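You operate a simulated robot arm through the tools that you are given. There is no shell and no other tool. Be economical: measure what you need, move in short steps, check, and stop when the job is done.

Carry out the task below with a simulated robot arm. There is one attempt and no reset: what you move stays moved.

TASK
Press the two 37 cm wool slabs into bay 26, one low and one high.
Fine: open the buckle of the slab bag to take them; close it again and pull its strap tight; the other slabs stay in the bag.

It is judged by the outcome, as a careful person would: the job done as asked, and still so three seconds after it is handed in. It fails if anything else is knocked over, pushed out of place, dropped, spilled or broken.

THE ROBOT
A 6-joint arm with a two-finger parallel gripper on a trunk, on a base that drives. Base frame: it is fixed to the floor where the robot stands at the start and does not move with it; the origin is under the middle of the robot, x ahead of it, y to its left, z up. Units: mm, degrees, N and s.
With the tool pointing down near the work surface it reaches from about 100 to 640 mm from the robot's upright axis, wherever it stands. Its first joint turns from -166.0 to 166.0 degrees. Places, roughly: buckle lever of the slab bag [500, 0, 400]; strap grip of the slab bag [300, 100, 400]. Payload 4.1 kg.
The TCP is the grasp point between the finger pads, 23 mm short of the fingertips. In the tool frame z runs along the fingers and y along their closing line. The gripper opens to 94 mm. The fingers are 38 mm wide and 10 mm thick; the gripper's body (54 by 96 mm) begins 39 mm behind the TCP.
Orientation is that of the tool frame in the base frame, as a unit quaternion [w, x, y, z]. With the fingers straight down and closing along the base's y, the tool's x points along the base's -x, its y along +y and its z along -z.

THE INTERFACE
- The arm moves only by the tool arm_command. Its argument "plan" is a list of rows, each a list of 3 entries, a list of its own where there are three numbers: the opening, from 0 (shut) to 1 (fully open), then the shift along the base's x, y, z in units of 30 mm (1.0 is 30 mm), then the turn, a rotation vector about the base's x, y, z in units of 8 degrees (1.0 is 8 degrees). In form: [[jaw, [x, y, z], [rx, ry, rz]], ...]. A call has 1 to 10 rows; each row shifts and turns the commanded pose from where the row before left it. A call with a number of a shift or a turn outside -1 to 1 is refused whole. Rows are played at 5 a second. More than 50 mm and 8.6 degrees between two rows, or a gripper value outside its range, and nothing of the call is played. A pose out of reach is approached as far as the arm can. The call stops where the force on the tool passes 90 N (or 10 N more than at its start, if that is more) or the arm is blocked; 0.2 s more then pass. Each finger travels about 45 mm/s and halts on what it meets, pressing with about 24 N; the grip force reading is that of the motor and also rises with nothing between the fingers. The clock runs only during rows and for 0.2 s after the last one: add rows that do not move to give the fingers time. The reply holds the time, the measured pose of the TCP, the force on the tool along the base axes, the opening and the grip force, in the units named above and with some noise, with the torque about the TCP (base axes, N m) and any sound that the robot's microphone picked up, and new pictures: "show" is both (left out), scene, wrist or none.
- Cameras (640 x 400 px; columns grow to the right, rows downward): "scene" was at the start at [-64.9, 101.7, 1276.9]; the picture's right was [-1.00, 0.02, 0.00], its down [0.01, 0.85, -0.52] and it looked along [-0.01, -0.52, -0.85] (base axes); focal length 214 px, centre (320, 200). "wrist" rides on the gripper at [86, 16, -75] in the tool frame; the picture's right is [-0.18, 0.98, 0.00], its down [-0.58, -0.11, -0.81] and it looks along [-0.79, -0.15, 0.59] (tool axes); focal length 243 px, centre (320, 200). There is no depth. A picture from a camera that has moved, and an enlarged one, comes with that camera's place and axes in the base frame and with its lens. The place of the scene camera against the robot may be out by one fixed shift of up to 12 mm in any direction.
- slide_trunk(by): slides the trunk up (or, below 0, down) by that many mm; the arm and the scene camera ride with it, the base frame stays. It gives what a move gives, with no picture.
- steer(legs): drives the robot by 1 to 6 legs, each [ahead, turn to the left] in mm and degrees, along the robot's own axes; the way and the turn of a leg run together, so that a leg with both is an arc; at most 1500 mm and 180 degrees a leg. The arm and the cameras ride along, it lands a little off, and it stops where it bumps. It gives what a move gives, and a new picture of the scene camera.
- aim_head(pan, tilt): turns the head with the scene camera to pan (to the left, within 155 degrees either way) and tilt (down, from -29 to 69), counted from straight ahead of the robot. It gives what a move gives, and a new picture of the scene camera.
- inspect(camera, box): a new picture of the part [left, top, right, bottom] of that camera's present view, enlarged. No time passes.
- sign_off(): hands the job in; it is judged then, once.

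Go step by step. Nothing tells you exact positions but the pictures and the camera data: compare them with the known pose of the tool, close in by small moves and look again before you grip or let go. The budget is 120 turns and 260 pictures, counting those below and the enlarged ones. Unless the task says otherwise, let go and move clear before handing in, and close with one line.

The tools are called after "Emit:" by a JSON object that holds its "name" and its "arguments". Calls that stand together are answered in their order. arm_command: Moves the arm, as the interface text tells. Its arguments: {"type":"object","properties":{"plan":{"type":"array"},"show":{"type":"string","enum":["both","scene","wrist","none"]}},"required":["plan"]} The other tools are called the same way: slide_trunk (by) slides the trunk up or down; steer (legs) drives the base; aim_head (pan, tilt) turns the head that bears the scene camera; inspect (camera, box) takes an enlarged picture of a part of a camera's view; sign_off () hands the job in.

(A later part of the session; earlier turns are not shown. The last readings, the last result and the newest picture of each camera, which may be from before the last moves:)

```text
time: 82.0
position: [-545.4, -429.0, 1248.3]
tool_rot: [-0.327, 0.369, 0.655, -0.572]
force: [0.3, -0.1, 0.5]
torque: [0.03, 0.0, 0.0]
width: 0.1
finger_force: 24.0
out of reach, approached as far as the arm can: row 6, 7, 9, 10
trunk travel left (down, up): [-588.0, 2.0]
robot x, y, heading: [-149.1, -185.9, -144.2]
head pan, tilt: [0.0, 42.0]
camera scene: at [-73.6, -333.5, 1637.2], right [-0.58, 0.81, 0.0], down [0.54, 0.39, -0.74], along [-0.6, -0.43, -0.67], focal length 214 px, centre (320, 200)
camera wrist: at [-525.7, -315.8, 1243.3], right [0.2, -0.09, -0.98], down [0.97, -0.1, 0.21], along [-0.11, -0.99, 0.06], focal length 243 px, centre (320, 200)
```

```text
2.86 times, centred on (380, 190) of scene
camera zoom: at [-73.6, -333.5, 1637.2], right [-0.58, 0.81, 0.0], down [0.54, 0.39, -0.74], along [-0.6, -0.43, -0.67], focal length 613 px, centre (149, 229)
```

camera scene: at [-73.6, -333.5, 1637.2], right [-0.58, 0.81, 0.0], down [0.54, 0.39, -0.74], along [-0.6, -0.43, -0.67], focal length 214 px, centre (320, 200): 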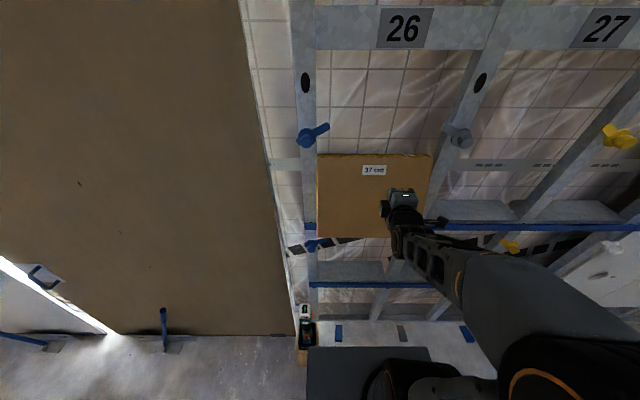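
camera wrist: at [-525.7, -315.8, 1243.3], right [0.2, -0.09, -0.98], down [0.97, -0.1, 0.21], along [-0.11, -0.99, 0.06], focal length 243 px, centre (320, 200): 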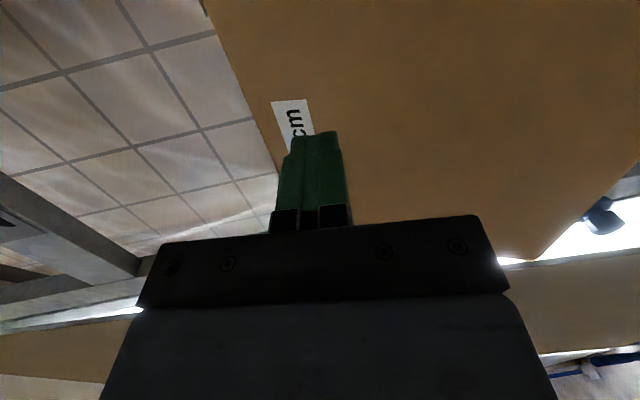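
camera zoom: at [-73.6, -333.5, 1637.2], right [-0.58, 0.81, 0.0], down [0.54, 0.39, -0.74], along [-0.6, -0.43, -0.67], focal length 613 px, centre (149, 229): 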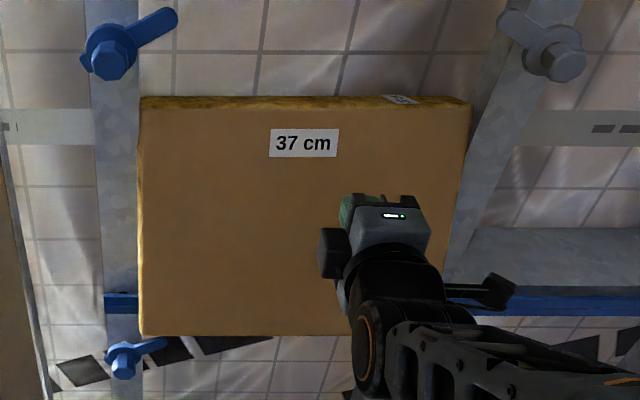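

The slab stays wedged by its top. With the fist nearly horizontal, I lower with the trunk to press its lower half.

Emit:
{"name": "arm_command", "arguments": {"plan": [[0, [0.93, -0.44, 0], [0, 0, 0]]], "show": "none"}}

Emit:
{"name": "slide_trunk", "arguments": {"by": -155}}

Emit:
{"name": "aim_head", "arguments": {"pan": 0, "tilt": 35}}

Emit:
{"name": "inspect", "arguments": {"camera": "scene", "box": [280, 100, 480, 260]}}

```text
time: 82.4
position: [-525.5, -452.3, 1255.0]
tool_rot: [-0.329, 0.368, 0.656, -0.571]
force: [0.4, 0.8, 0.7]
torque: [0.01, 0.0, -0.02]
width: 0.0
finger_force: 23.9
out of reach, approached as far as the arm can: row 1
trunk travel left (down, up): [-588.0, 2.0]
robot x, y, heading: [-144.7, -186.4, -144.4]
head pan, tilt: [0.0, 42.0]
```

```text
time: 84.2
position: [-525.6, -451.8, 1100.4]
tool_rot: [-0.328, 0.368, 0.655, -0.572]
force: [0.7, -0.5, 0.4]
torque: [-0.02, 0.03, -0.03]
width: 0.4
finger_force: 24.0
trunk travel left (down, up): [-433.0, 157.0]
robot x, y, heading: [-151.4, -189.0, -144.1]
head pan, tilt: [0.0, 42.0]
```

```text
time: 84.8
position: [-525.7, -451.7, 1099.1]
tool_rot: [-0.328, 0.369, 0.656, -0.571]
force: [-0.1, -0.3, -0.2]
torque: [0.0, 0.01, -0.01]
width: 0.1
finger_force: 23.9
trunk travel left (down, up): [-433.0, 157.0]
robot x, y, heading: [-150.0, -190.0, -144.6]
head pan, tilt: [0.0, 35.0]
camera scene: at [-76.9, -335.9, 1492.7], right [-0.58, 0.81, 0.0], down [0.47, 0.34, -0.82], along [-0.66, -0.48, -0.57], focal length 214 px, centre (320, 200)
```

scene: 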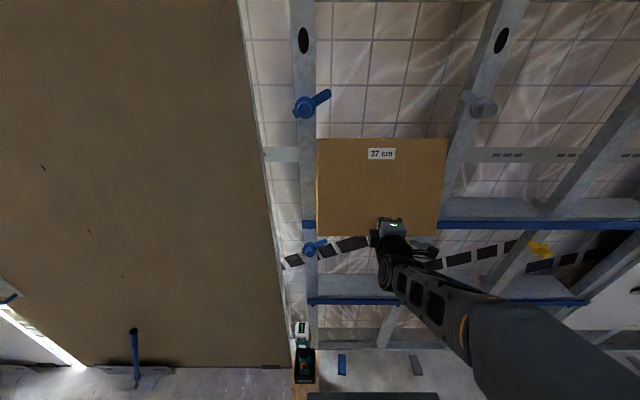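

```text
2.50 times, centred on (380, 180) of scene
camera zoom: at [-76.9, -335.9, 1492.7], right [-0.58, 0.81, 0.0], down [0.47, 0.34, -0.82], along [-0.66, -0.48, -0.57], focal length 536 px, centre (170, 250)
```

zoom: 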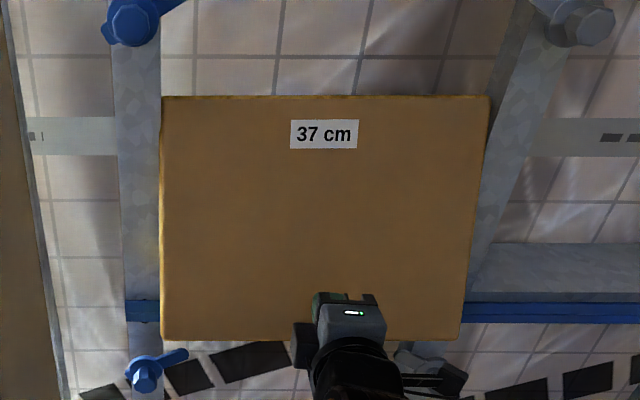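

Fist is centred at the slab's lower half. Push toward the wall in small steps.

Emit:
{"name": "arm_command", "arguments": {"plan": [[0, [-0.407, -0.29, 0], [0, 0, 0]], [0, [-0.407, -0.29, 0], [0, 0, 0]], [0, [-0.407, -0.29, 0], [0, 0, 0]]]}}

Emit:
{"name": "inspect", "arguments": {"camera": "scene", "box": [280, 100, 480, 260]}}

```text
time: 85.6
position: [-550.5, -468.3, 1107.1]
tool_rot: [-0.33, 0.367, 0.651, -0.577]
force: [46.5, 40.7, 21.7]
torque: [-0.09, -0.36, 0.85]
width: 0.1
finger_force: 23.5
trunk travel left (down, up): [-433.0, 157.0]
robot x, y, heading: [-143.9, -185.3, -144.5]
head pan, tilt: [0.0, 35.0]
camera scene: at [-56.7, -320.3, 1495.0], right [-0.58, 0.81, 0.0], down [0.45, 0.33, -0.83], along [-0.67, -0.48, -0.56], focal length 214 px, centre (320, 200)
camera wrist: at [-530.9, -355.8, 1100.5], right [0.19, -0.09, -0.98], down [0.98, -0.1, 0.2], along [-0.11, -0.99, 0.07], focal length 243 px, centre (320, 200)
```

scene: 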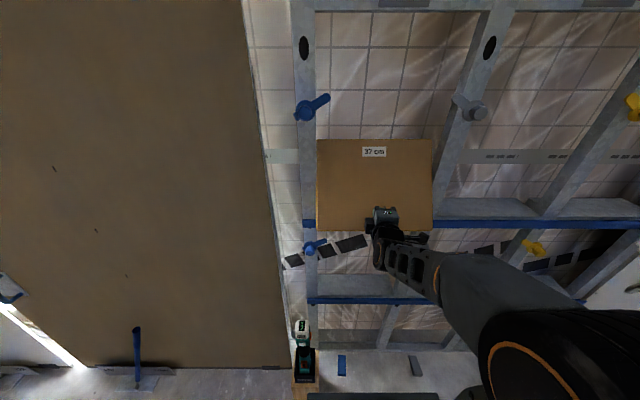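
wrist: 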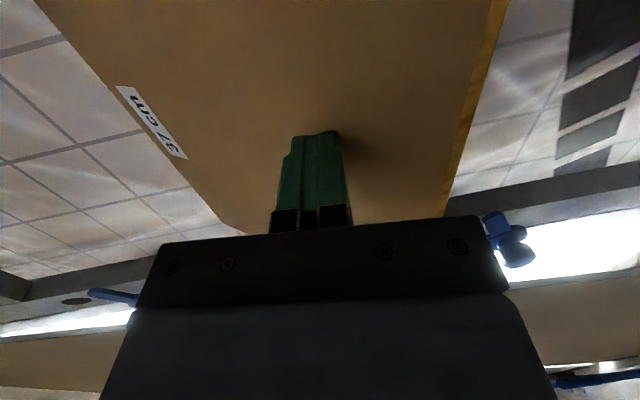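

```text
2.50 times, centred on (380, 180) of scene
camera zoom: at [-56.7, -320.3, 1495.0], right [-0.58, 0.81, 0.0], down [0.45, 0.33, -0.83], along [-0.67, -0.48, -0.56], focal length 536 px, centre (170, 250)
```

zoom: 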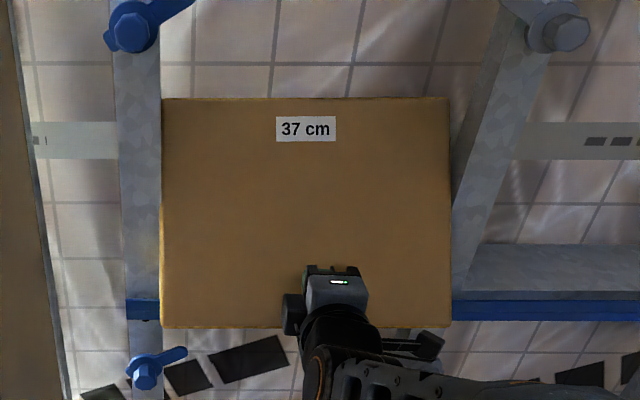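

Pushing met 60 N: the slab's back lower corner is catching the shelf edge (too low). I back off and re-grip the top to lift it ~25 mm first.

Emit:
{"name": "arm_command", "arguments": {"plan": [[0, [0.407, 0.29, 0], [0, 0, 0]], [0, [0.6, 0.43, 0], [0, 0, 0]], [0, [0.814, 0.58, 0], [0, 0, 0]]], "show": "none"}}

Emit:
{"name": "inspect", "arguments": {"camera": "scene", "box": [280, 100, 480, 260]}}

Emit:
{"name": "slide_trunk", "arguments": {"by": -60}}

Emit:
{"name": "aim_head", "arguments": {"pan": 0, "tilt": 25}}

Emit:
{"name": "inspect", "arguments": {"camera": "scene", "box": [280, 100, 480, 260]}}

```text
time: 86.4
position: [-521.3, -449.0, 1106.9]
tool_rot: [-0.328, 0.369, 0.657, -0.57]
force: [0.3, -1.0, 0.0]
torque: [-0.01, 0.01, -0.02]
width: 0.1
finger_force: 24.7
out of reach, approached as far as the arm can: row 3
trunk travel left (down, up): [-433.0, 157.0]
robot x, y, heading: [-145.9, -187.4, -144.1]
head pan, tilt: [0.0, 35.0]
```

```text
2.50 times, centred on (380, 180) of scene
camera zoom: at [-77.4, -336.4, 1492.4], right [-0.58, 0.81, 0.0], down [0.47, 0.34, -0.82], along [-0.66, -0.48, -0.57], focal length 536 px, centre (170, 250)
```

zoom: 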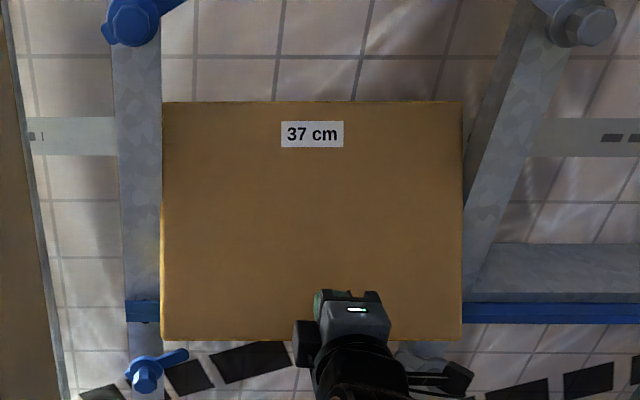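

```text
time: 87.4
position: [-520.1, -447.8, 1050.5]
tool_rot: [-0.327, 0.369, 0.655, -0.572]
force: [6.9, 3.4, 6.8]
torque: [-0.1, -0.04, 0.13]
width: 0.2
finger_force: 23.4
trunk travel left (down, up): [-373.0, 217.0]
robot x, y, heading: [-148.5, -187.0, -144.5]
head pan, tilt: [0.0, 35.0]
```

```text
time: 88.2
position: [-520.9, -448.8, 1049.3]
tool_rot: [-0.328, 0.369, 0.655, -0.572]
force: [7.7, 6.0, 3.3]
torque: [-0.01, -0.07, 0.12]
width: 0.0
finger_force: 23.6
trunk travel left (down, up): [-373.0, 217.0]
robot x, y, heading: [-151.7, -188.4, -144.5]
head pan, tilt: [0.0, 25.0]
camera scene: at [-78.9, -337.3, 1448.4], right [-0.58, 0.81, 0.0], down [0.34, 0.25, -0.91], along [-0.74, -0.53, -0.42], focal length 214 px, centre (320, 200)
```

scene: 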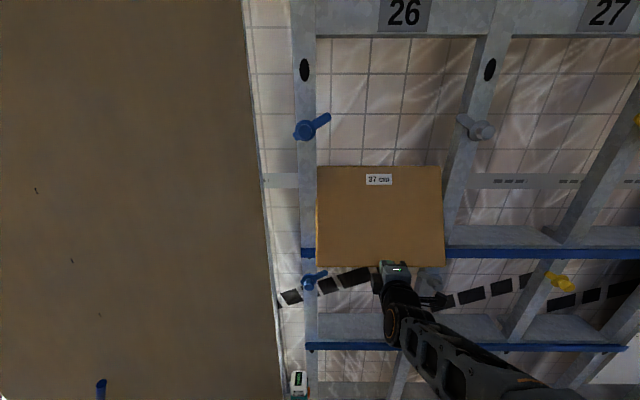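

```text
2.50 times, centred on (380, 180) of scene
camera zoom: at [-78.9, -337.3, 1448.4], right [-0.58, 0.81, 0.0], down [0.34, 0.25, -0.91], along [-0.74, -0.53, -0.42], focal length 536 px, centre (170, 250)
```

zoom: 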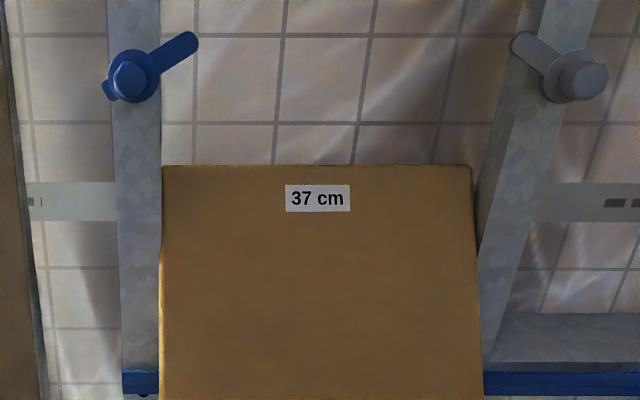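

Raise to the top again and turn the hand back to the tilted straddle pose above the slab.

Emit:
{"name": "slide_trunk", "arguments": {"by": 217}}

Emit:
{"name": "arm_command", "arguments": {"plan": [[0, [0, 0, 0.6], [0.58, -0.81, 0]], [0, [0, 0, 0.6], [0.58, -0.81, 0]], [0.3, [0, 0, 0.6], [0.58, -0.81, 0]], [0.6, [0, 0, 0.6], [0.58, -0.81, 0]], [0.9, [0, 0, 0.6], [0.58, -0.81, 0]], [0.95, [0, 0, 0.6], [0.58, -0.81, 0]], [0.95, [0, 0, 0], [0, 0, 0]]]}}

Emit:
{"name": "aim_head", "arguments": {"pan": 0, "tilt": 42}}

```text
time: 90.5
position: [-521.1, -448.2, 1267.2]
tool_rot: [-0.329, 0.369, 0.655, -0.572]
force: [-0.8, 0.3, -0.4]
torque: [-0.03, -0.01, 0.01]
width: 0.0
finger_force: 23.9
trunk travel left (down, up): [-590.0, 0.0]
robot x, y, heading: [-147.6, -184.4, -144.4]
head pan, tilt: [0.0, 25.0]
```

```text
time: 92.1
position: [-533.9, -448.0, 1249.6]
tool_rot: [-0.222, 0.396, 0.779, -0.433]
force: [0.0, -0.5, 0.0]
torque: [0.01, 0.03, 0.01]
width: 89.5
finger_force: 0.1
out of reach, approached as far as the arm can: row 2, 3, 4, 5, 6
trunk travel left (down, up): [-590.0, 0.0]
robot x, y, heading: [-148.1, -188.3, -144.6]
head pan, tilt: [0.0, 25.0]
camera scene: at [-80.5, -338.4, 1665.5], right [-0.58, 0.81, 0.0], down [0.34, 0.25, -0.91], along [-0.74, -0.53, -0.42], focal length 214 px, centre (320, 200)
camera wrist: at [-527.8, -335.4, 1275.9], right [0.53, 0.16, -0.84], down [0.85, -0.1, 0.52], along [-0.01, -0.98, -0.19], focal length 243 px, centre (320, 200)
```

scene: 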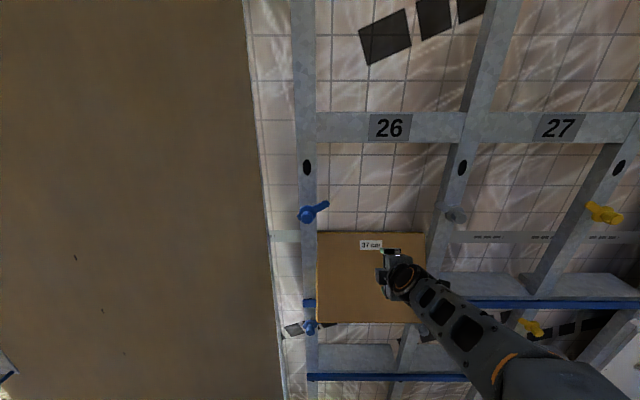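
wrist: 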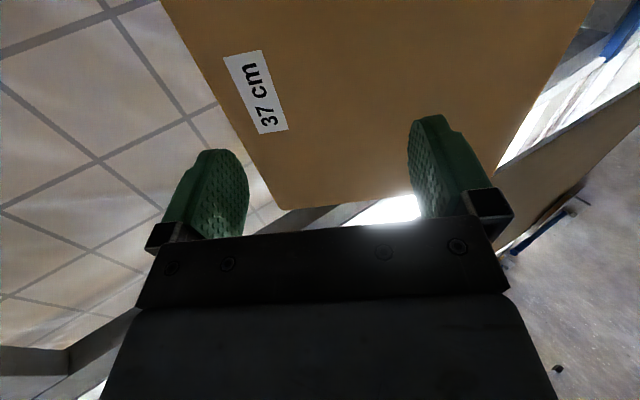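

```text
time: 92.9
position: [-533.4, -446.9, 1248.9]
tool_rot: [-0.223, 0.397, 0.778, -0.433]
force: [0.5, -0.3, -0.1]
torque: [-0.01, -0.02, 0.01]
width: 89.3
finger_force: 0.0
trunk travel left (down, up): [-590.0, 0.0]
robot x, y, heading: [-150.7, -185.9, -144.2]
head pan, tilt: [0.0, 42.0]
camera scene: at [-73.4, -333.3, 1639.3], right [-0.58, 0.81, 0.0], down [0.54, 0.39, -0.74], along [-0.6, -0.43, -0.67], focal length 214 px, centre (320, 200)
```

scene: 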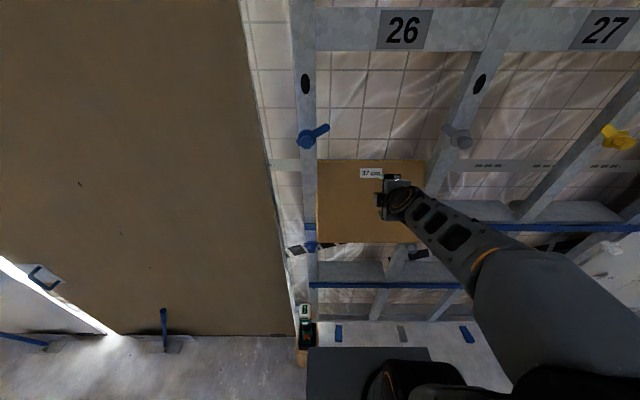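

The arm is too folded here. Back off 110 mm to give it room, then set the tilted straddle pose.

Emit:
{"name": "steer", "arguments": {"legs": [[-110, 0]]}}

Emit:
{"name": "arm_command", "arguments": {"plan": [[0.95, [-0.4, -0.29, 0.2], [0, 0, 0]]], "show": "none"}}

```text
time: 94.0
position: [-444.2, -381.9, 1250.8]
tool_rot: [-0.222, 0.397, 0.777, -0.434]
force: [0.5, 0.4, 0.1]
torque: [0.02, 0.0, 0.02]
width: 89.2
finger_force: 0.1
trunk travel left (down, up): [-590.0, 0.0]
robot x, y, heading: [-56.6, -122.5, -144.3]
head pan, tilt: [0.0, 42.0]
camera scene: at [17.2, -268.4, 1639.2], right [-0.58, 0.81, 0.0], down [0.54, 0.39, -0.74], along [-0.6, -0.43, -0.67], focal length 214 px, centre (320, 200)
```

scene: 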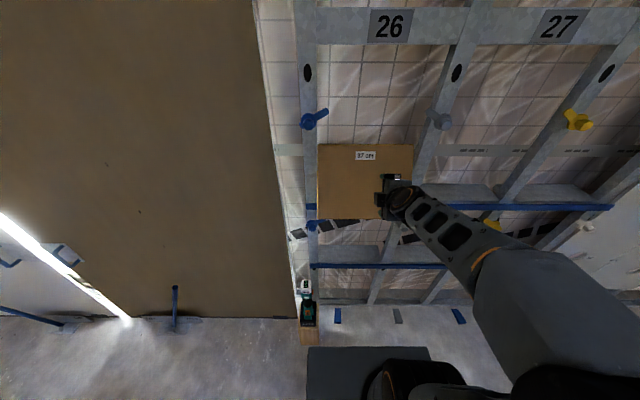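

```text
time: 94.5
position: [-456.8, -392.9, 1254.7]
tool_rot: [-0.222, 0.397, 0.778, -0.433]
force: [-0.2, 0.6, 1.2]
torque: [0.01, -0.01, -0.01]
width: 89.5
finger_force: 0.1
trunk travel left (down, up): [-590.0, 0.0]
robot x, y, heading: [-54.5, -119.1, -144.5]
head pan, tilt: [0.0, 42.0]
```

Emit:
{"name": "arm_command", "arguments": {"plan": [[0.95, [-0.54, -0.39, 1], [0.58, -0.81, 0]], [0.95, [-0.54, -0.39, 1], [0.58, -0.81, 0]], [0.95, [-0.54, -0.39, 1], [0.58, -0.81, 0]], [0.95, [-0.54, -0.39, 1], [0.16, -0.2, 0]]]}}

```text
time: 95.5
position: [-522.4, -441.3, 1376.6]
tool_rot: [-0.127, 0.437, 0.856, -0.246]
force: [0.2, -0.6, 0.1]
torque: [0.06, -0.01, 0.02]
width: 89.3
finger_force: 0.0
trunk travel left (down, up): [-590.0, 0.0]
robot x, y, heading: [-60.3, -122.6, -144.0]
head pan, tilt: [0.0, 42.0]
camera scene: at [15.7, -269.6, 1639.1], right [-0.58, 0.81, 0.0], down [0.54, 0.39, -0.74], along [-0.6, -0.43, -0.67], focal length 214 px, centre (320, 200)
camera wrist: at [-531.0, -339.5, 1432.1], right [0.78, 0.34, -0.52], down [0.61, -0.28, 0.74], along [0.11, -0.9, -0.42], focal length 243 px, centre (320, 200)
```

scene: 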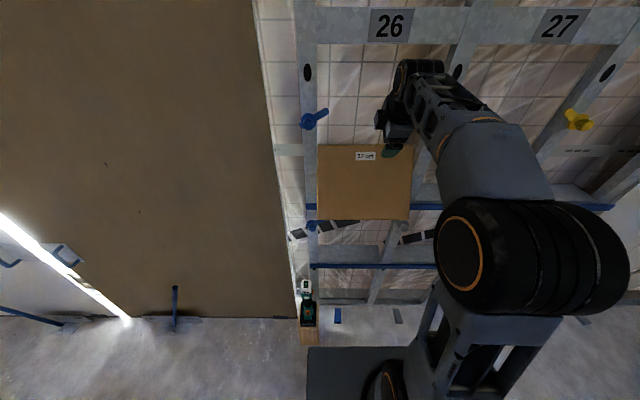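
wrist: 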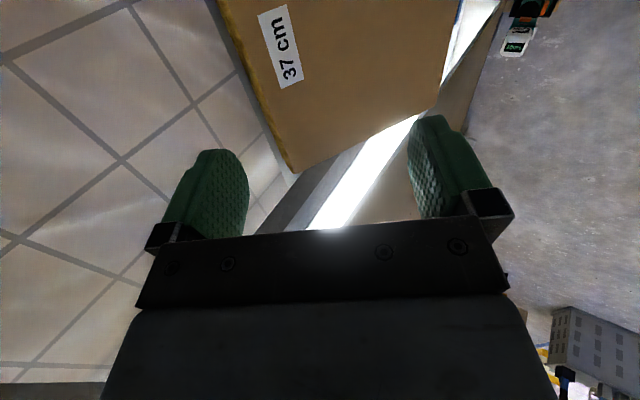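

From this side view the slab is leaning ~30°: top deep in, bottom out and below the shelf edge. I'll straighten the hand, drive in, pinch the top corner and draw it out to start over bottom-first.

Emit:
{"name": "arm_command", "arguments": {"plan": [[0.97, [0, 0, -0.4], [0.58, -0.81, 0]], [0.97, [0, 0, -0.5], [0.58, -0.81, 0]], [0.97, [0, 0, -0.5], [0.58, -0.81, 0]], [0.97, [0, 0, -0.5], [0.58, -0.81, 0]], [0.97, [0, 0, 0], [0, 0, 0]]]}}

Emit:
{"name": "inspect", "arguments": {"camera": "wrist", "box": [160, 0, 560, 240]}}

```text
time: 96.7
position: [-521.7, -438.7, 1319.8]
tool_rot: [-0.002, 0.455, 0.89, -0.003]
force: [0.1, 0.2, -0.2]
torque: [0.0, 0.0, 0.04]
width: 91.5
finger_force: 0.1
trunk travel left (down, up): [-590.0, 0.0]
robot x, y, heading: [-56.6, -119.6, -144.5]
head pan, tilt: [0.0, 42.0]
camera scene: at [16.3, -269.1, 1639.2], right [-0.58, 0.81, 0.0], down [0.54, 0.39, -0.74], along [-0.6, -0.43, -0.67], focal length 214 px, centre (320, 200)
camera wrist: at [-559.6, -359.0, 1395.0], right [0.9, 0.43, -0.01], down [0.26, -0.53, 0.81], along [0.34, -0.73, -0.59], focal length 243 px, centre (320, 200)
```

scene: 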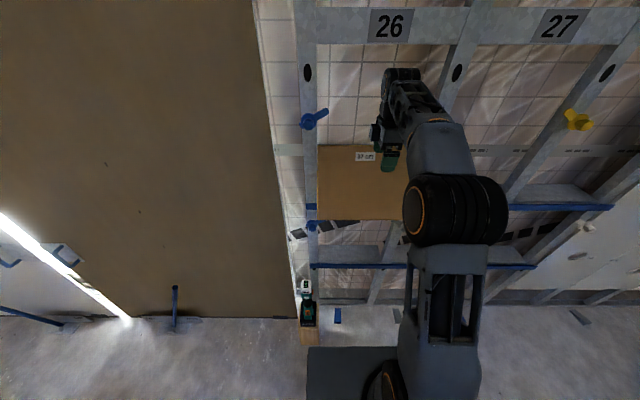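
wrist: 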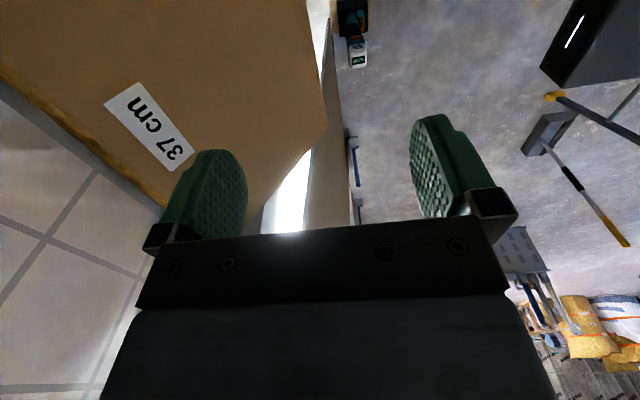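

```text
1.60 times, centred on (360, 120) of wrist
camera zoom: at [-559.6, -359.0, 1395.0], right [0.9, 0.43, -0.01], down [0.26, -0.53, 0.81], along [0.34, -0.73, -0.59], focal length 388 px, centre (256, 328)
```

zoom: 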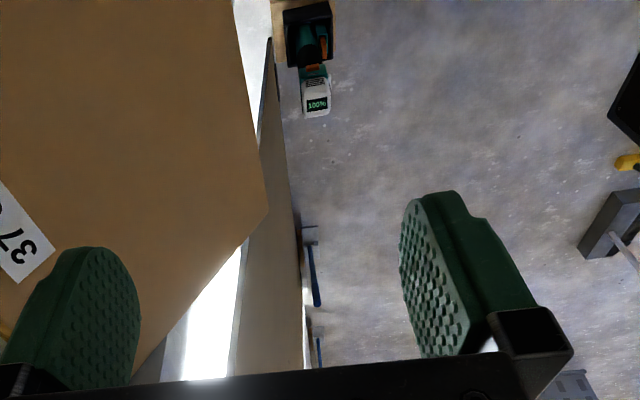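

Confirmed: top-front edge near u −850, z 1255; bottom-front near u −703, z 1027. Drive in 140 mm with the hand upright above it.

Emit:
{"name": "steer", "arguments": {"legs": [[140, 0]]}}

Emit:
{"name": "inspect", "arguments": {"camera": "wrist", "box": [0, 0, 640, 400]}}

```text
time: 98.0
position: [-633.0, -519.0, 1319.1]
tool_rot: [-0.002, 0.456, 0.89, -0.004]
force: [0.2, -0.6, 0.0]
torque: [0.02, -0.04, 0.0]
width: 90.9
finger_force: 0.1
trunk travel left (down, up): [-590.0, 0.0]
robot x, y, heading: [-167.3, -202.7, -144.4]
head pan, tilt: [0.0, 42.0]
camera scene: at [-95.7, -349.6, 1639.2], right [-0.58, 0.81, 0.0], down [0.54, 0.39, -0.74], along [-0.6, -0.43, -0.67], focal length 214 px, centre (320, 200)
```

scene: 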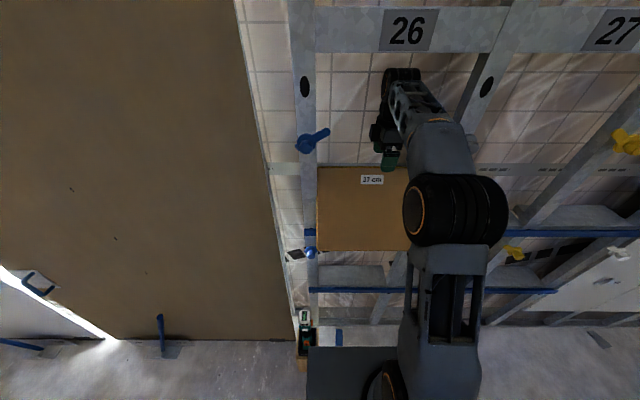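

```text
1.00 times, centred on (320, 200) of wrist (not enlarged: the box is as wide or as high as the picture)
camera zoom: at [-671.6, -439.1, 1394.2], right [0.9, 0.43, -0.01], down [0.26, -0.53, 0.81], along [0.34, -0.73, -0.59], focal length 243 px, centre (320, 200)
```

zoom: 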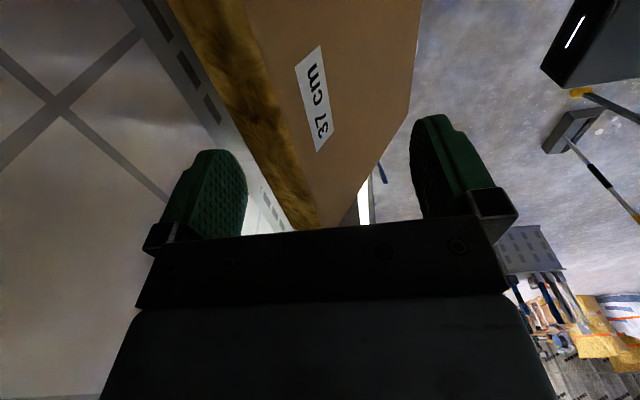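

Emit:
{"name": "arm_command", "arguments": {"plan": [[0.98, [-0.543, -0.387, 0], [0, 0, 0]], [0.98, [-0.543, -0.387, 0], [0, 0, 0]], [0.98, [0, 0, -0.7], [0, 0, 0]], [0.98, [0, 0, -0.7], [0, 0, 0]], [0.98, [0, 0, -0.7], [0, 0, 0]]]}}

```text
time: 99.2
position: [-664.9, -541.0, 1257.1]
tool_rot: [-0.002, 0.456, 0.89, -0.003]
force: [0.3, 0.4, 0.1]
torque: [0.04, 0.01, -0.01]
width: 92.1
finger_force: 0.0
trunk travel left (down, up): [-590.0, 0.0]
robot x, y, heading: [-172.7, -200.7, -144.5]
head pan, tilt: [0.0, 42.0]
camera scene: at [-94.7, -349.0, 1639.2], right [-0.58, 0.81, 0.0], down [0.54, 0.39, -0.74], along [-0.6, -0.43, -0.67], focal length 214 px, centre (320, 200)
camera wrist: at [-702.6, -461.4, 1331.6], right [0.9, 0.43, -0.01], down [0.26, -0.53, 0.81], along [0.34, -0.73, -0.59], focal length 243 px, centre (320, 200)
```

scene: 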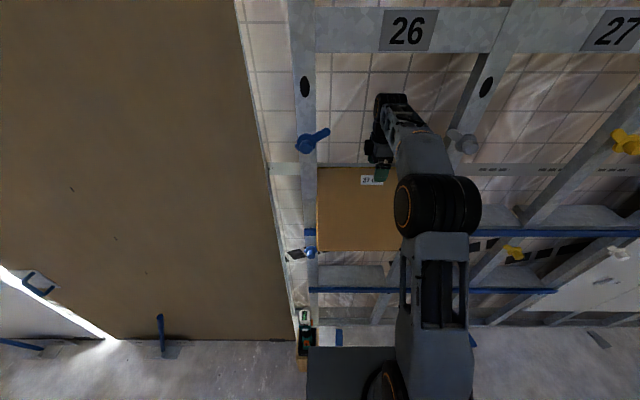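
wrist: 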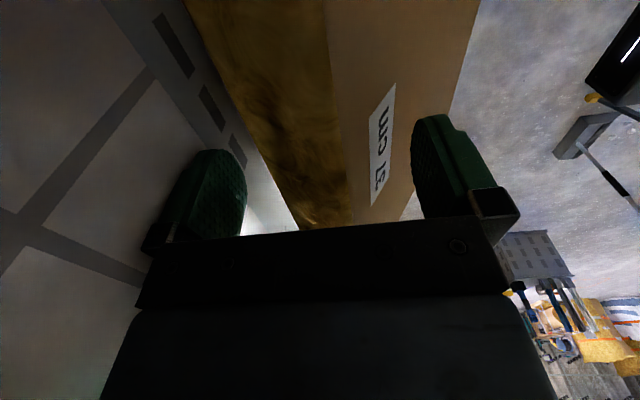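

Straddling well. Descend a bit more and pinch.

Emit:
{"name": "arm_command", "arguments": {"plan": [[0.98, [0, 0, -0.4], [0, 0, 0]], [0.98, [0, 0, -0.4], [0, 0, 0]], [0.6, [0, 0, 0], [0, 0, 0]], [0.3, [0, 0, 0], [0, 0, 0]], [0.3, [0, 0, 0], [0, 0, 0]], [0.3, [0, 0, 0], [0, 0, 0]], [0.3, [0, 0, 0], [0, 0, 0]]]}}

```text
time: 100.8
position: [-664.4, -543.0, 1233.8]
tool_rot: [-0.001, 0.456, 0.89, -0.003]
force: [3.4, 2.1, 0.9]
torque: [0.52, -0.59, -0.69]
width: 80.5
finger_force: 24.0
trunk travel left (down, up): [-590.0, 0.0]
robot x, y, heading: [-165.8, -204.1, -144.3]
head pan, tilt: [0.0, 42.0]
camera scene: at [-94.2, -348.6, 1639.2], right [-0.58, 0.81, 0.0], down [0.54, 0.39, -0.74], along [-0.6, -0.43, -0.67], focal length 214 px, centre (320, 200)
camera wrist: at [-702.5, -462.8, 1307.7], right [0.91, 0.43, -0.01], down [0.26, -0.53, 0.81], along [0.34, -0.73, -0.59], focal length 243 px, centre (320, 200)
```

scene: 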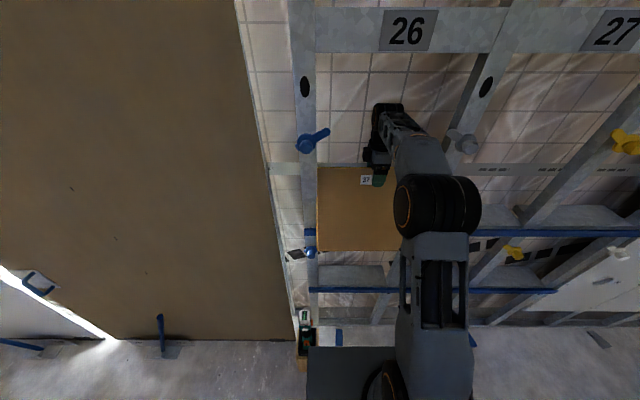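
wrist: 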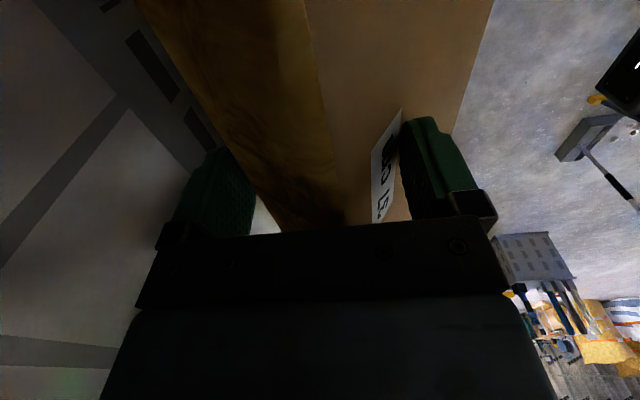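

Pinched firmly (80 mm across the tilted top). Draw it out and up together.

Emit:
{"name": "arm_command", "arguments": {"plan": [[0.3, [0.407, 0.29, 0.5], [0, 0, 0]], [0.3, [0.543, 0.387, 0.6], [0, 0, 0]], [0.3, [0.543, 0.387, 0.6], [0, 0, 0]], [0.3, [0.543, 0.387, 0.6], [0, 0, 0]], [0.3, [0.543, 0.387, 0.6], [0, 0, 0]]]}}

```text
time: 102.0
position: [-587.8, -486.6, 1320.9]
tool_rot: [-0.003, 0.456, 0.89, -0.002]
force: [0.5, 1.1, -2.0]
torque: [-0.03, 0.07, -0.01]
width: 64.3
finger_force: 23.9
trunk travel left (down, up): [-590.0, 0.0]
robot x, y, heading: [-169.0, -200.5, -144.3]
head pan, tilt: [0.0, 42.0]
camera scene: at [-94.4, -348.6, 1639.2], right [-0.58, 0.81, 0.0], down [0.54, 0.39, -0.74], along [-0.6, -0.43, -0.67], focal length 214 px, centre (320, 200)
camera wrist: at [-626.1, -406.3, 1396.6], right [0.9, 0.43, -0.01], down [0.26, -0.53, 0.81], along [0.34, -0.73, -0.59], focal length 243 px, centre (320, 200)
```

scene: 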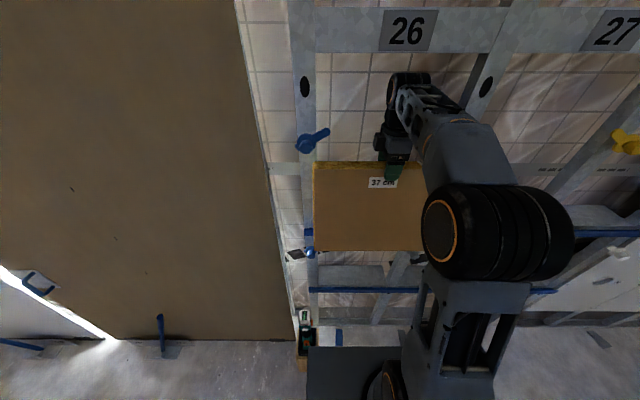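
wrist: 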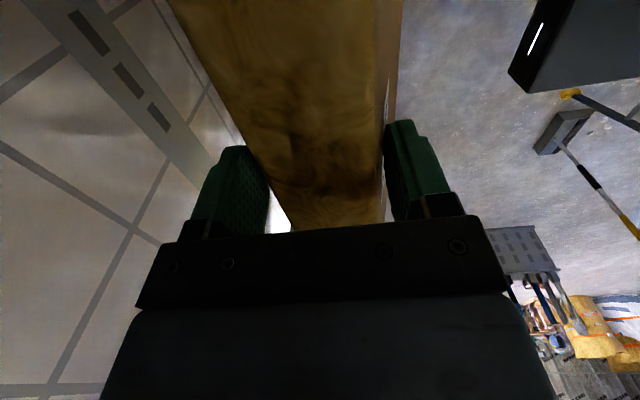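

Freed; the slab hangs from the hand again (about 11° bottom-out). I retreat a little and tilt the hand so the bottom leads by ~16°, keeping it higher this time.

Emit:
{"name": "arm_command", "arguments": {"plan": [[0.3, [0.407, 0.29, 0], [-0.51, 0.71, 0]], [0.3, [0.407, 0.29, 0], [-0.51, 0.71, 0]], [0.3, [0.407, 0.29, -0.1], [-0.51, 0.71, 0]], [0.3, [0.407, 0.29, -0.1], [-0.51, 0.71, 0]]]}}

Emit:
{"name": "inspect", "arguments": {"camera": "scene", "box": [280, 100, 480, 300]}}

```text
time: 103.0
position: [-539.0, -452.0, 1315.1]
tool_rot: [-0.112, 0.441, 0.863, -0.22]
force: [-0.1, 1.2, -2.1]
torque: [0.1, -0.06, 0.0]
width: 64.3
finger_force: 23.8
trunk travel left (down, up): [-590.0, 0.0]
robot x, y, heading: [-169.9, -199.8, -144.3]
head pan, tilt: [0.0, 42.0]
camera scene: at [-94.0, -348.5, 1639.2], right [-0.58, 0.81, 0.0], down [0.54, 0.39, -0.74], along [-0.6, -0.43, -0.67], focal length 214 px, centre (320, 200)
camera wrist: at [-550.6, -353.0, 1373.7], right [0.81, 0.36, -0.47], down [0.58, -0.3, 0.76], along [0.13, -0.88, -0.45], focal length 243 px, centre (320, 200)
```

scene: 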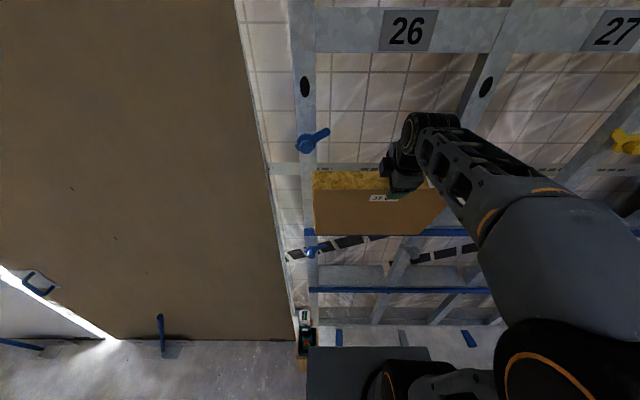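
wrist: 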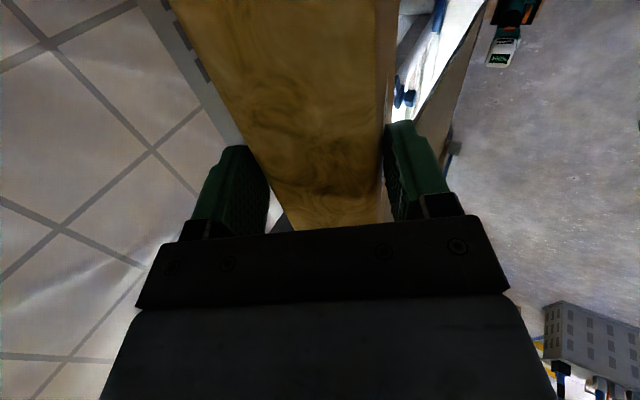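

```text
2.00 times, centred on (380, 200) of scene
camera zoom: at [-94.0, -348.5, 1639.2], right [-0.58, 0.81, 0.0], down [0.54, 0.39, -0.74], along [-0.6, -0.43, -0.67], focal length 429 px, centre (200, 200)
```

zoom: 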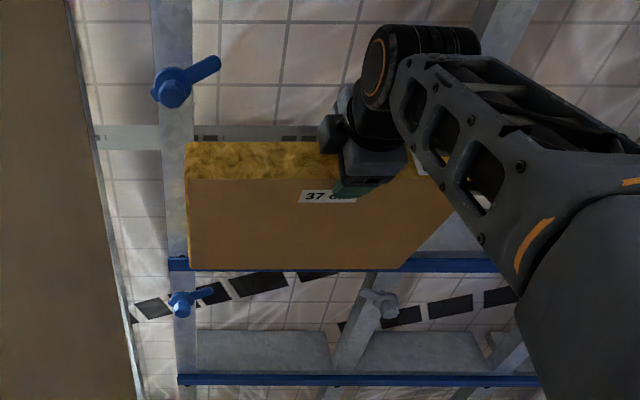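

Now the bottom leads by ~15° and clears the shelf by ~35 mm, centred. Push in.

Emit:
{"name": "arm_command", "arguments": {"plan": [[0.3, [-0.407, -0.29, 0], [0, 0, 0]], [0.3, [-0.407, -0.29, 0], [0, 0, 0]], [0.3, [-0.407, -0.29, 0], [0, 0, 0]], [0.3, [-0.407, -0.29, 0], [0, 0, 0]]]}}

Emit:
{"name": "inspect", "arguments": {"camera": "scene", "box": [280, 100, 480, 300]}}

```text
time: 104.0
position: [-584.2, -485.5, 1317.1]
tool_rot: [-0.114, 0.442, 0.862, -0.221]
force: [5.4, 3.2, 18.9]
torque: [0.94, -1.19, -0.25]
width: 67.8
finger_force: 24.5
trunk travel left (down, up): [-590.0, 0.0]
robot x, y, heading: [-168.0, -205.2, -144.5]
head pan, tilt: [0.0, 42.0]
camera scene: at [-92.3, -347.4, 1639.4], right [-0.58, 0.81, 0.0], down [0.54, 0.39, -0.74], along [-0.6, -0.43, -0.67], focal length 214 px, centre (320, 200)
camera wrist: at [-596.5, -386.7, 1374.6], right [0.81, 0.36, -0.47], down [0.58, -0.3, 0.76], along [0.13, -0.89, -0.45], focal length 243 px, centre (320, 200)
```

scene: 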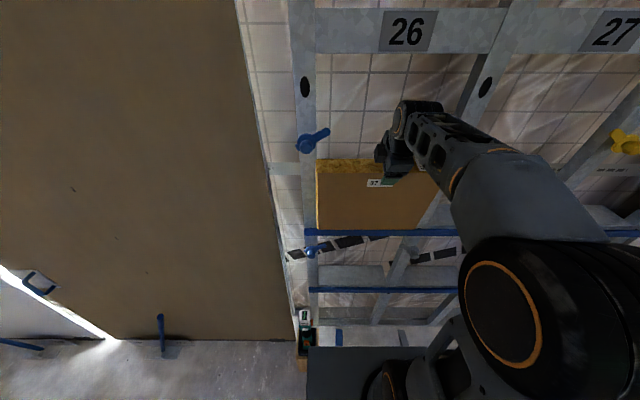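
wrist: 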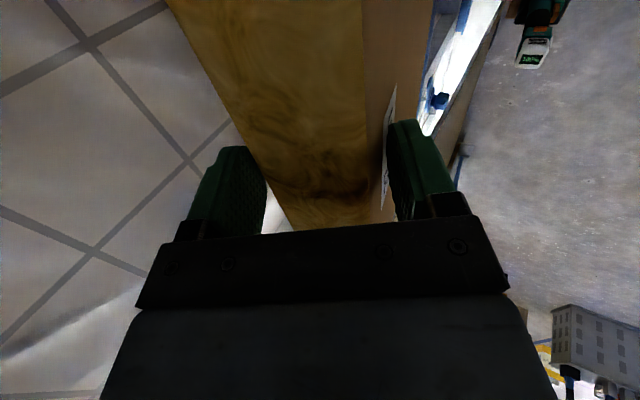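

```text
2.00 times, centred on (380, 200) of scene
camera zoom: at [-92.3, -347.4, 1639.4], right [-0.58, 0.81, 0.0], down [0.54, 0.39, -0.74], along [-0.6, -0.43, -0.67], focal length 429 px, centre (200, 200)
```

zoom: 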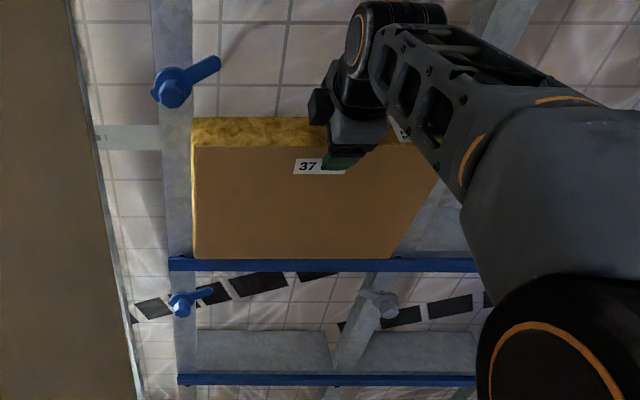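

The bottom is now in, seated on the shelf behind its blue edge. Push the top in the remaining ~35 mm.

Emit:
{"name": "arm_command", "arguments": {"plan": [[0.3, [-0.33, -0.23, 0.15], [0, 0, 0]], [0.3, [-0.33, -0.23, 0.1], [0, 0, 0]], [0.3, [-0.33, -0.23, 0], [0, 0, 0]]]}}

Emit:
{"name": "inspect", "arguments": {"camera": "scene", "box": [280, 100, 480, 300]}}

```text
time: 104.8
position: [-617.6, -508.7, 1320.0]
tool_rot: [-0.111, 0.442, 0.863, -0.218]
force: [2.8, 0.5, -3.6]
torque: [0.41, -0.94, 0.17]
width: 68.7
finger_force: 23.7
trunk travel left (down, up): [-590.0, 0.0]
robot x, y, heading: [-168.2, -204.9, -144.4]
head pan, tilt: [0.0, 42.0]
camera scene: at [-94.5, -348.9, 1639.0], right [-0.58, 0.81, 0.0], down [0.54, 0.39, -0.74], along [-0.6, -0.43, -0.67], focal length 214 px, centre (320, 200)
camera wrist: at [-628.7, -408.9, 1378.8], right [0.81, 0.36, -0.47], down [0.57, -0.3, 0.76], along [0.13, -0.88, -0.45], focal length 243 px, centre (320, 200)
```

scene: 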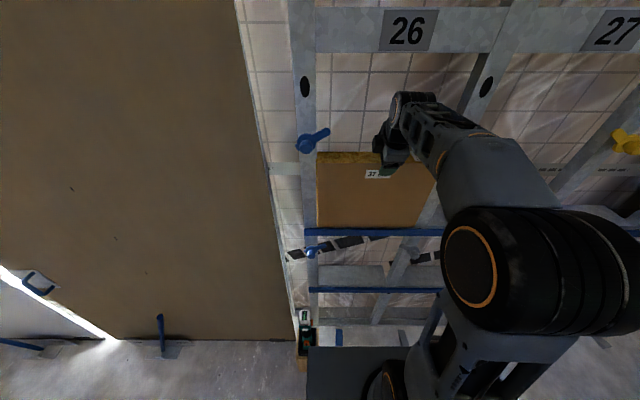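
wrist: 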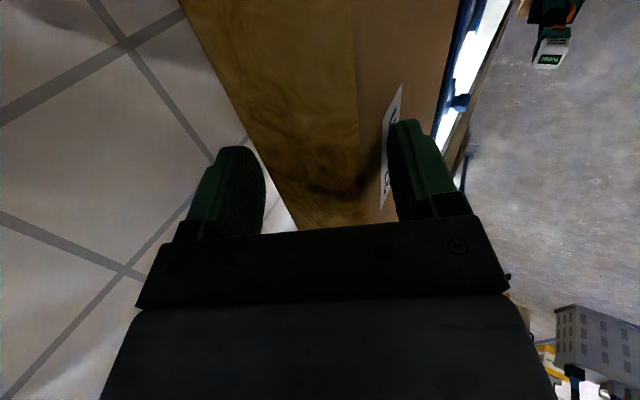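

```text
2.00 times, centred on (380, 200) of scene
camera zoom: at [-94.5, -348.9, 1639.0], right [-0.58, 0.81, 0.0], down [0.54, 0.39, -0.74], along [-0.6, -0.43, -0.67], focal length 429 px, centre (200, 200)
```

zoom: 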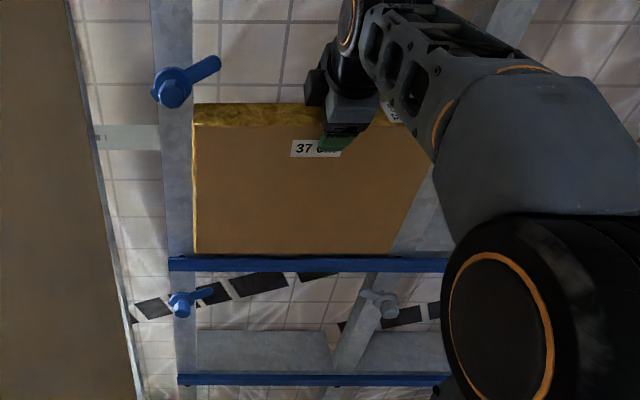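

The slab is fully in and sits on the shelf. Release and withdraw along the finger axis.

Emit:
{"name": "arm_command", "arguments": {"plan": [[0.95, [0, 0, 0], [0, 0, 0]], [0.95, [0, 0, 0], [0, 0, 0]], [0.95, [0, 0, 0], [0, 0, 0]], [0.95, [0.318, 0.227, 0.733], [0, 0, 0]], [0.95, [0.318, 0.227, 0.733], [0, 0, 0]], [0.95, [0.318, 0.227, 0.733], [0, 0, 0]], [0.95, [0.814, 0.58, 0], [0, 0, 0]], [0.95, [0.814, 0.58, 0], [0, 0, 0]]]}}

Emit:
{"name": "inspect", "arguments": {"camera": "scene", "box": [280, 100, 480, 300]}}

```text
time: 106.6
position: [-538.9, -451.0, 1387.0]
tool_rot: [-0.112, 0.441, 0.863, -0.218]
force: [-0.2, 0.0, -0.2]
torque: [-0.04, 0.06, 0.02]
width: 89.3
finger_force: 0.0
trunk travel left (down, up): [-590.0, 0.0]
robot x, y, heading: [-170.1, -203.5, -144.2]
head pan, tilt: [0.0, 42.0]
camera scene: at [-94.0, -348.4, 1639.2], right [-0.58, 0.81, 0.0], down [0.54, 0.39, -0.74], along [-0.6, -0.43, -0.67], focal length 214 px, centre (320, 200)
camera wrist: at [-550.2, -352.1, 1444.9], right [0.81, 0.36, -0.47], down [0.57, -0.3, 0.76], along [0.13, -0.88, -0.45], focal length 243 px, centre (320, 200)
```

scene: 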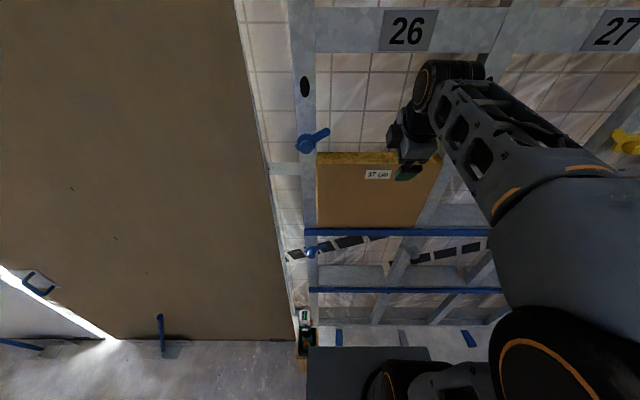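
wrist: 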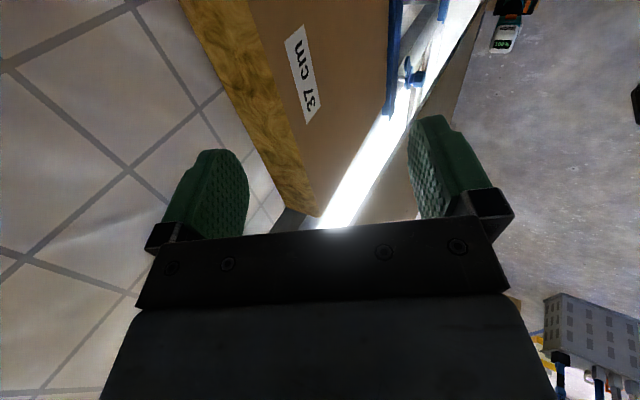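

```text
2.00 times, centred on (380, 200) of scene
camera zoom: at [-94.0, -348.4, 1639.2], right [-0.58, 0.81, 0.0], down [0.54, 0.39, -0.74], along [-0.6, -0.43, -0.67], focal length 429 px, centre (200, 200)
```

zoom: 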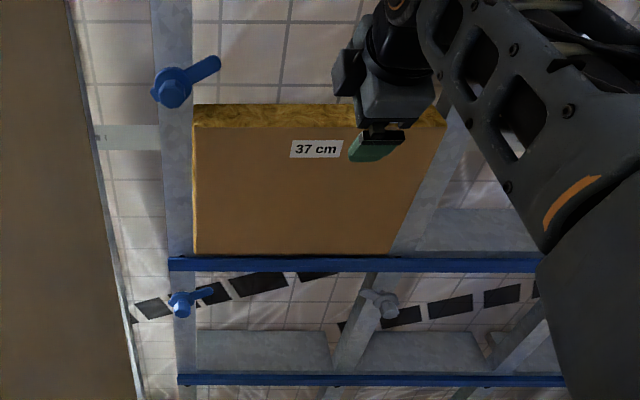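

The slab is in the upper compartment. I back off, tilt the closed fist and give it a firm press at mid-height to seat it.

Emit:
{"name": "steer", "arguments": {"legs": [[-90, 0]]}}

Emit:
{"name": "arm_command", "arguments": {"plan": [[0.7, [0, 0, -1], [-0.58, 0.81, 0]], [0.5, [0, 0, -1], [-0.58, 0.81, 0]], [0.2, [0, 0, -1], [-0.58, 0.81, 0]], [0, [0, 0, -1], [-0.58, 0.81, 0]], [0, [0, 0, -1], [0, 0, 0]], [0, [0, 0, -1], [0, 0, 0]], [0, [0, 0, -0.5], [0, 0, 0]], [0, [0, 0, 0], [0, 0, 0]]]}}

Emit:
{"name": "inspect", "arguments": {"camera": "scene", "box": [280, 60, 480, 260]}}

```text
time: 107.7
position: [-463.6, -396.4, 1387.0]
tool_rot: [-0.112, 0.442, 0.863, -0.219]
force: [0.1, 0.8, -0.3]
torque: [0.02, -0.01, -0.01]
width: 89.3
finger_force: 0.1
trunk travel left (down, up): [-590.0, 0.0]
robot x, y, heading: [-94.1, -150.3, -144.3]
head pan, tilt: [0.0, 42.0]
camera scene: at [-19.0, -294.5, 1639.2], right [-0.58, 0.81, 0.0], down [0.54, 0.39, -0.74], along [-0.6, -0.43, -0.67], focal length 214 px, centre (320, 200)
```

scene: 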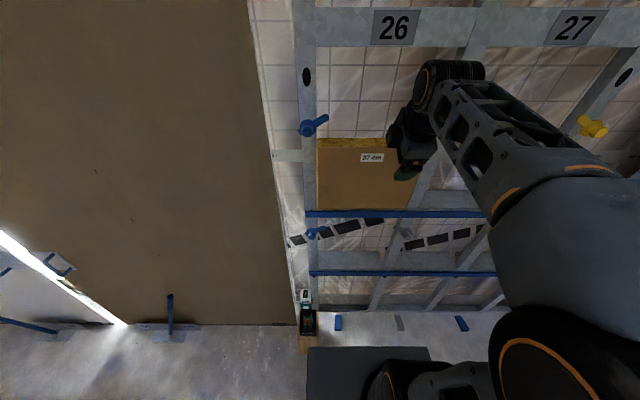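

```text
time: 109.5
position: [-467.7, -388.0, 1219.9]
tool_rot: [-0.25, 0.412, 0.768, -0.421]
force: [-0.4, 0.2, -0.6]
torque: [0.01, 0.02, 0.02]
width: 0.1
finger_force: 23.8
out of reach, approached as far as the arm can: row 5, 6, 7
trunk travel left (down, up): [-590.0, 0.0]
robot x, y, heading: [-92.2, -150.2, -144.5]
head pan, tilt: [0.0, 42.0]
camera scene: at [-20.5, -295.5, 1639.2], right [-0.58, 0.81, 0.0], down [0.54, 0.39, -0.74], along [-0.6, -0.43, -0.67], focal length 214 px, centre (320, 200)
camera wrist: at [-454.5, -277.6, 1248.9], right [0.51, 0.15, -0.85], down [0.86, -0.17, 0.49], along [-0.07, -0.97, -0.21], focal length 243 px, centre (320, 200)
```

scene: 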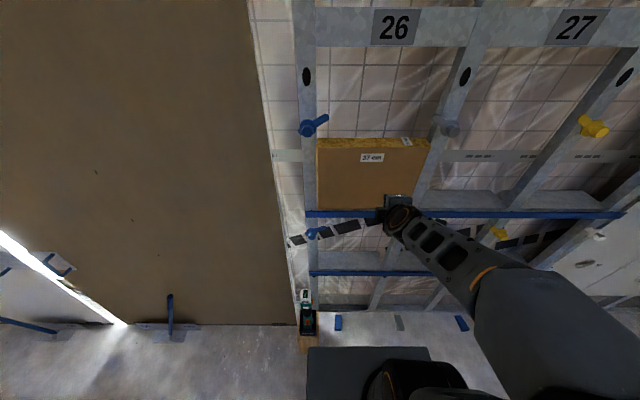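
wrist: 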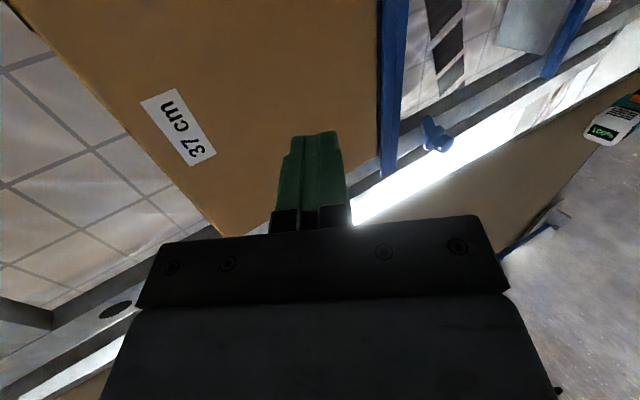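

```text
2.00 times, centred on (380, 160) of scene
camera zoom: at [-20.5, -295.5, 1639.2], right [-0.58, 0.81, 0.0], down [0.54, 0.39, -0.74], along [-0.6, -0.43, -0.67], focal length 429 px, centre (200, 280)
```

zoom: 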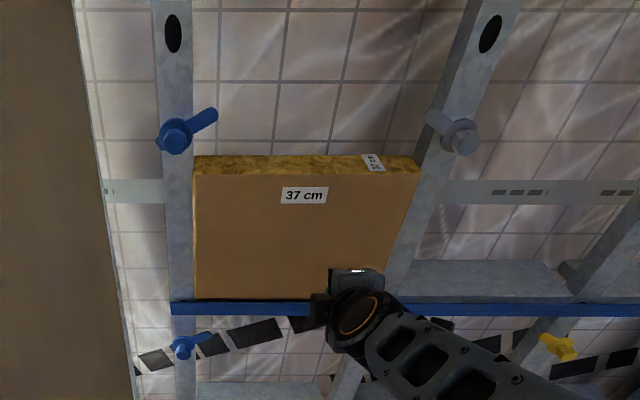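

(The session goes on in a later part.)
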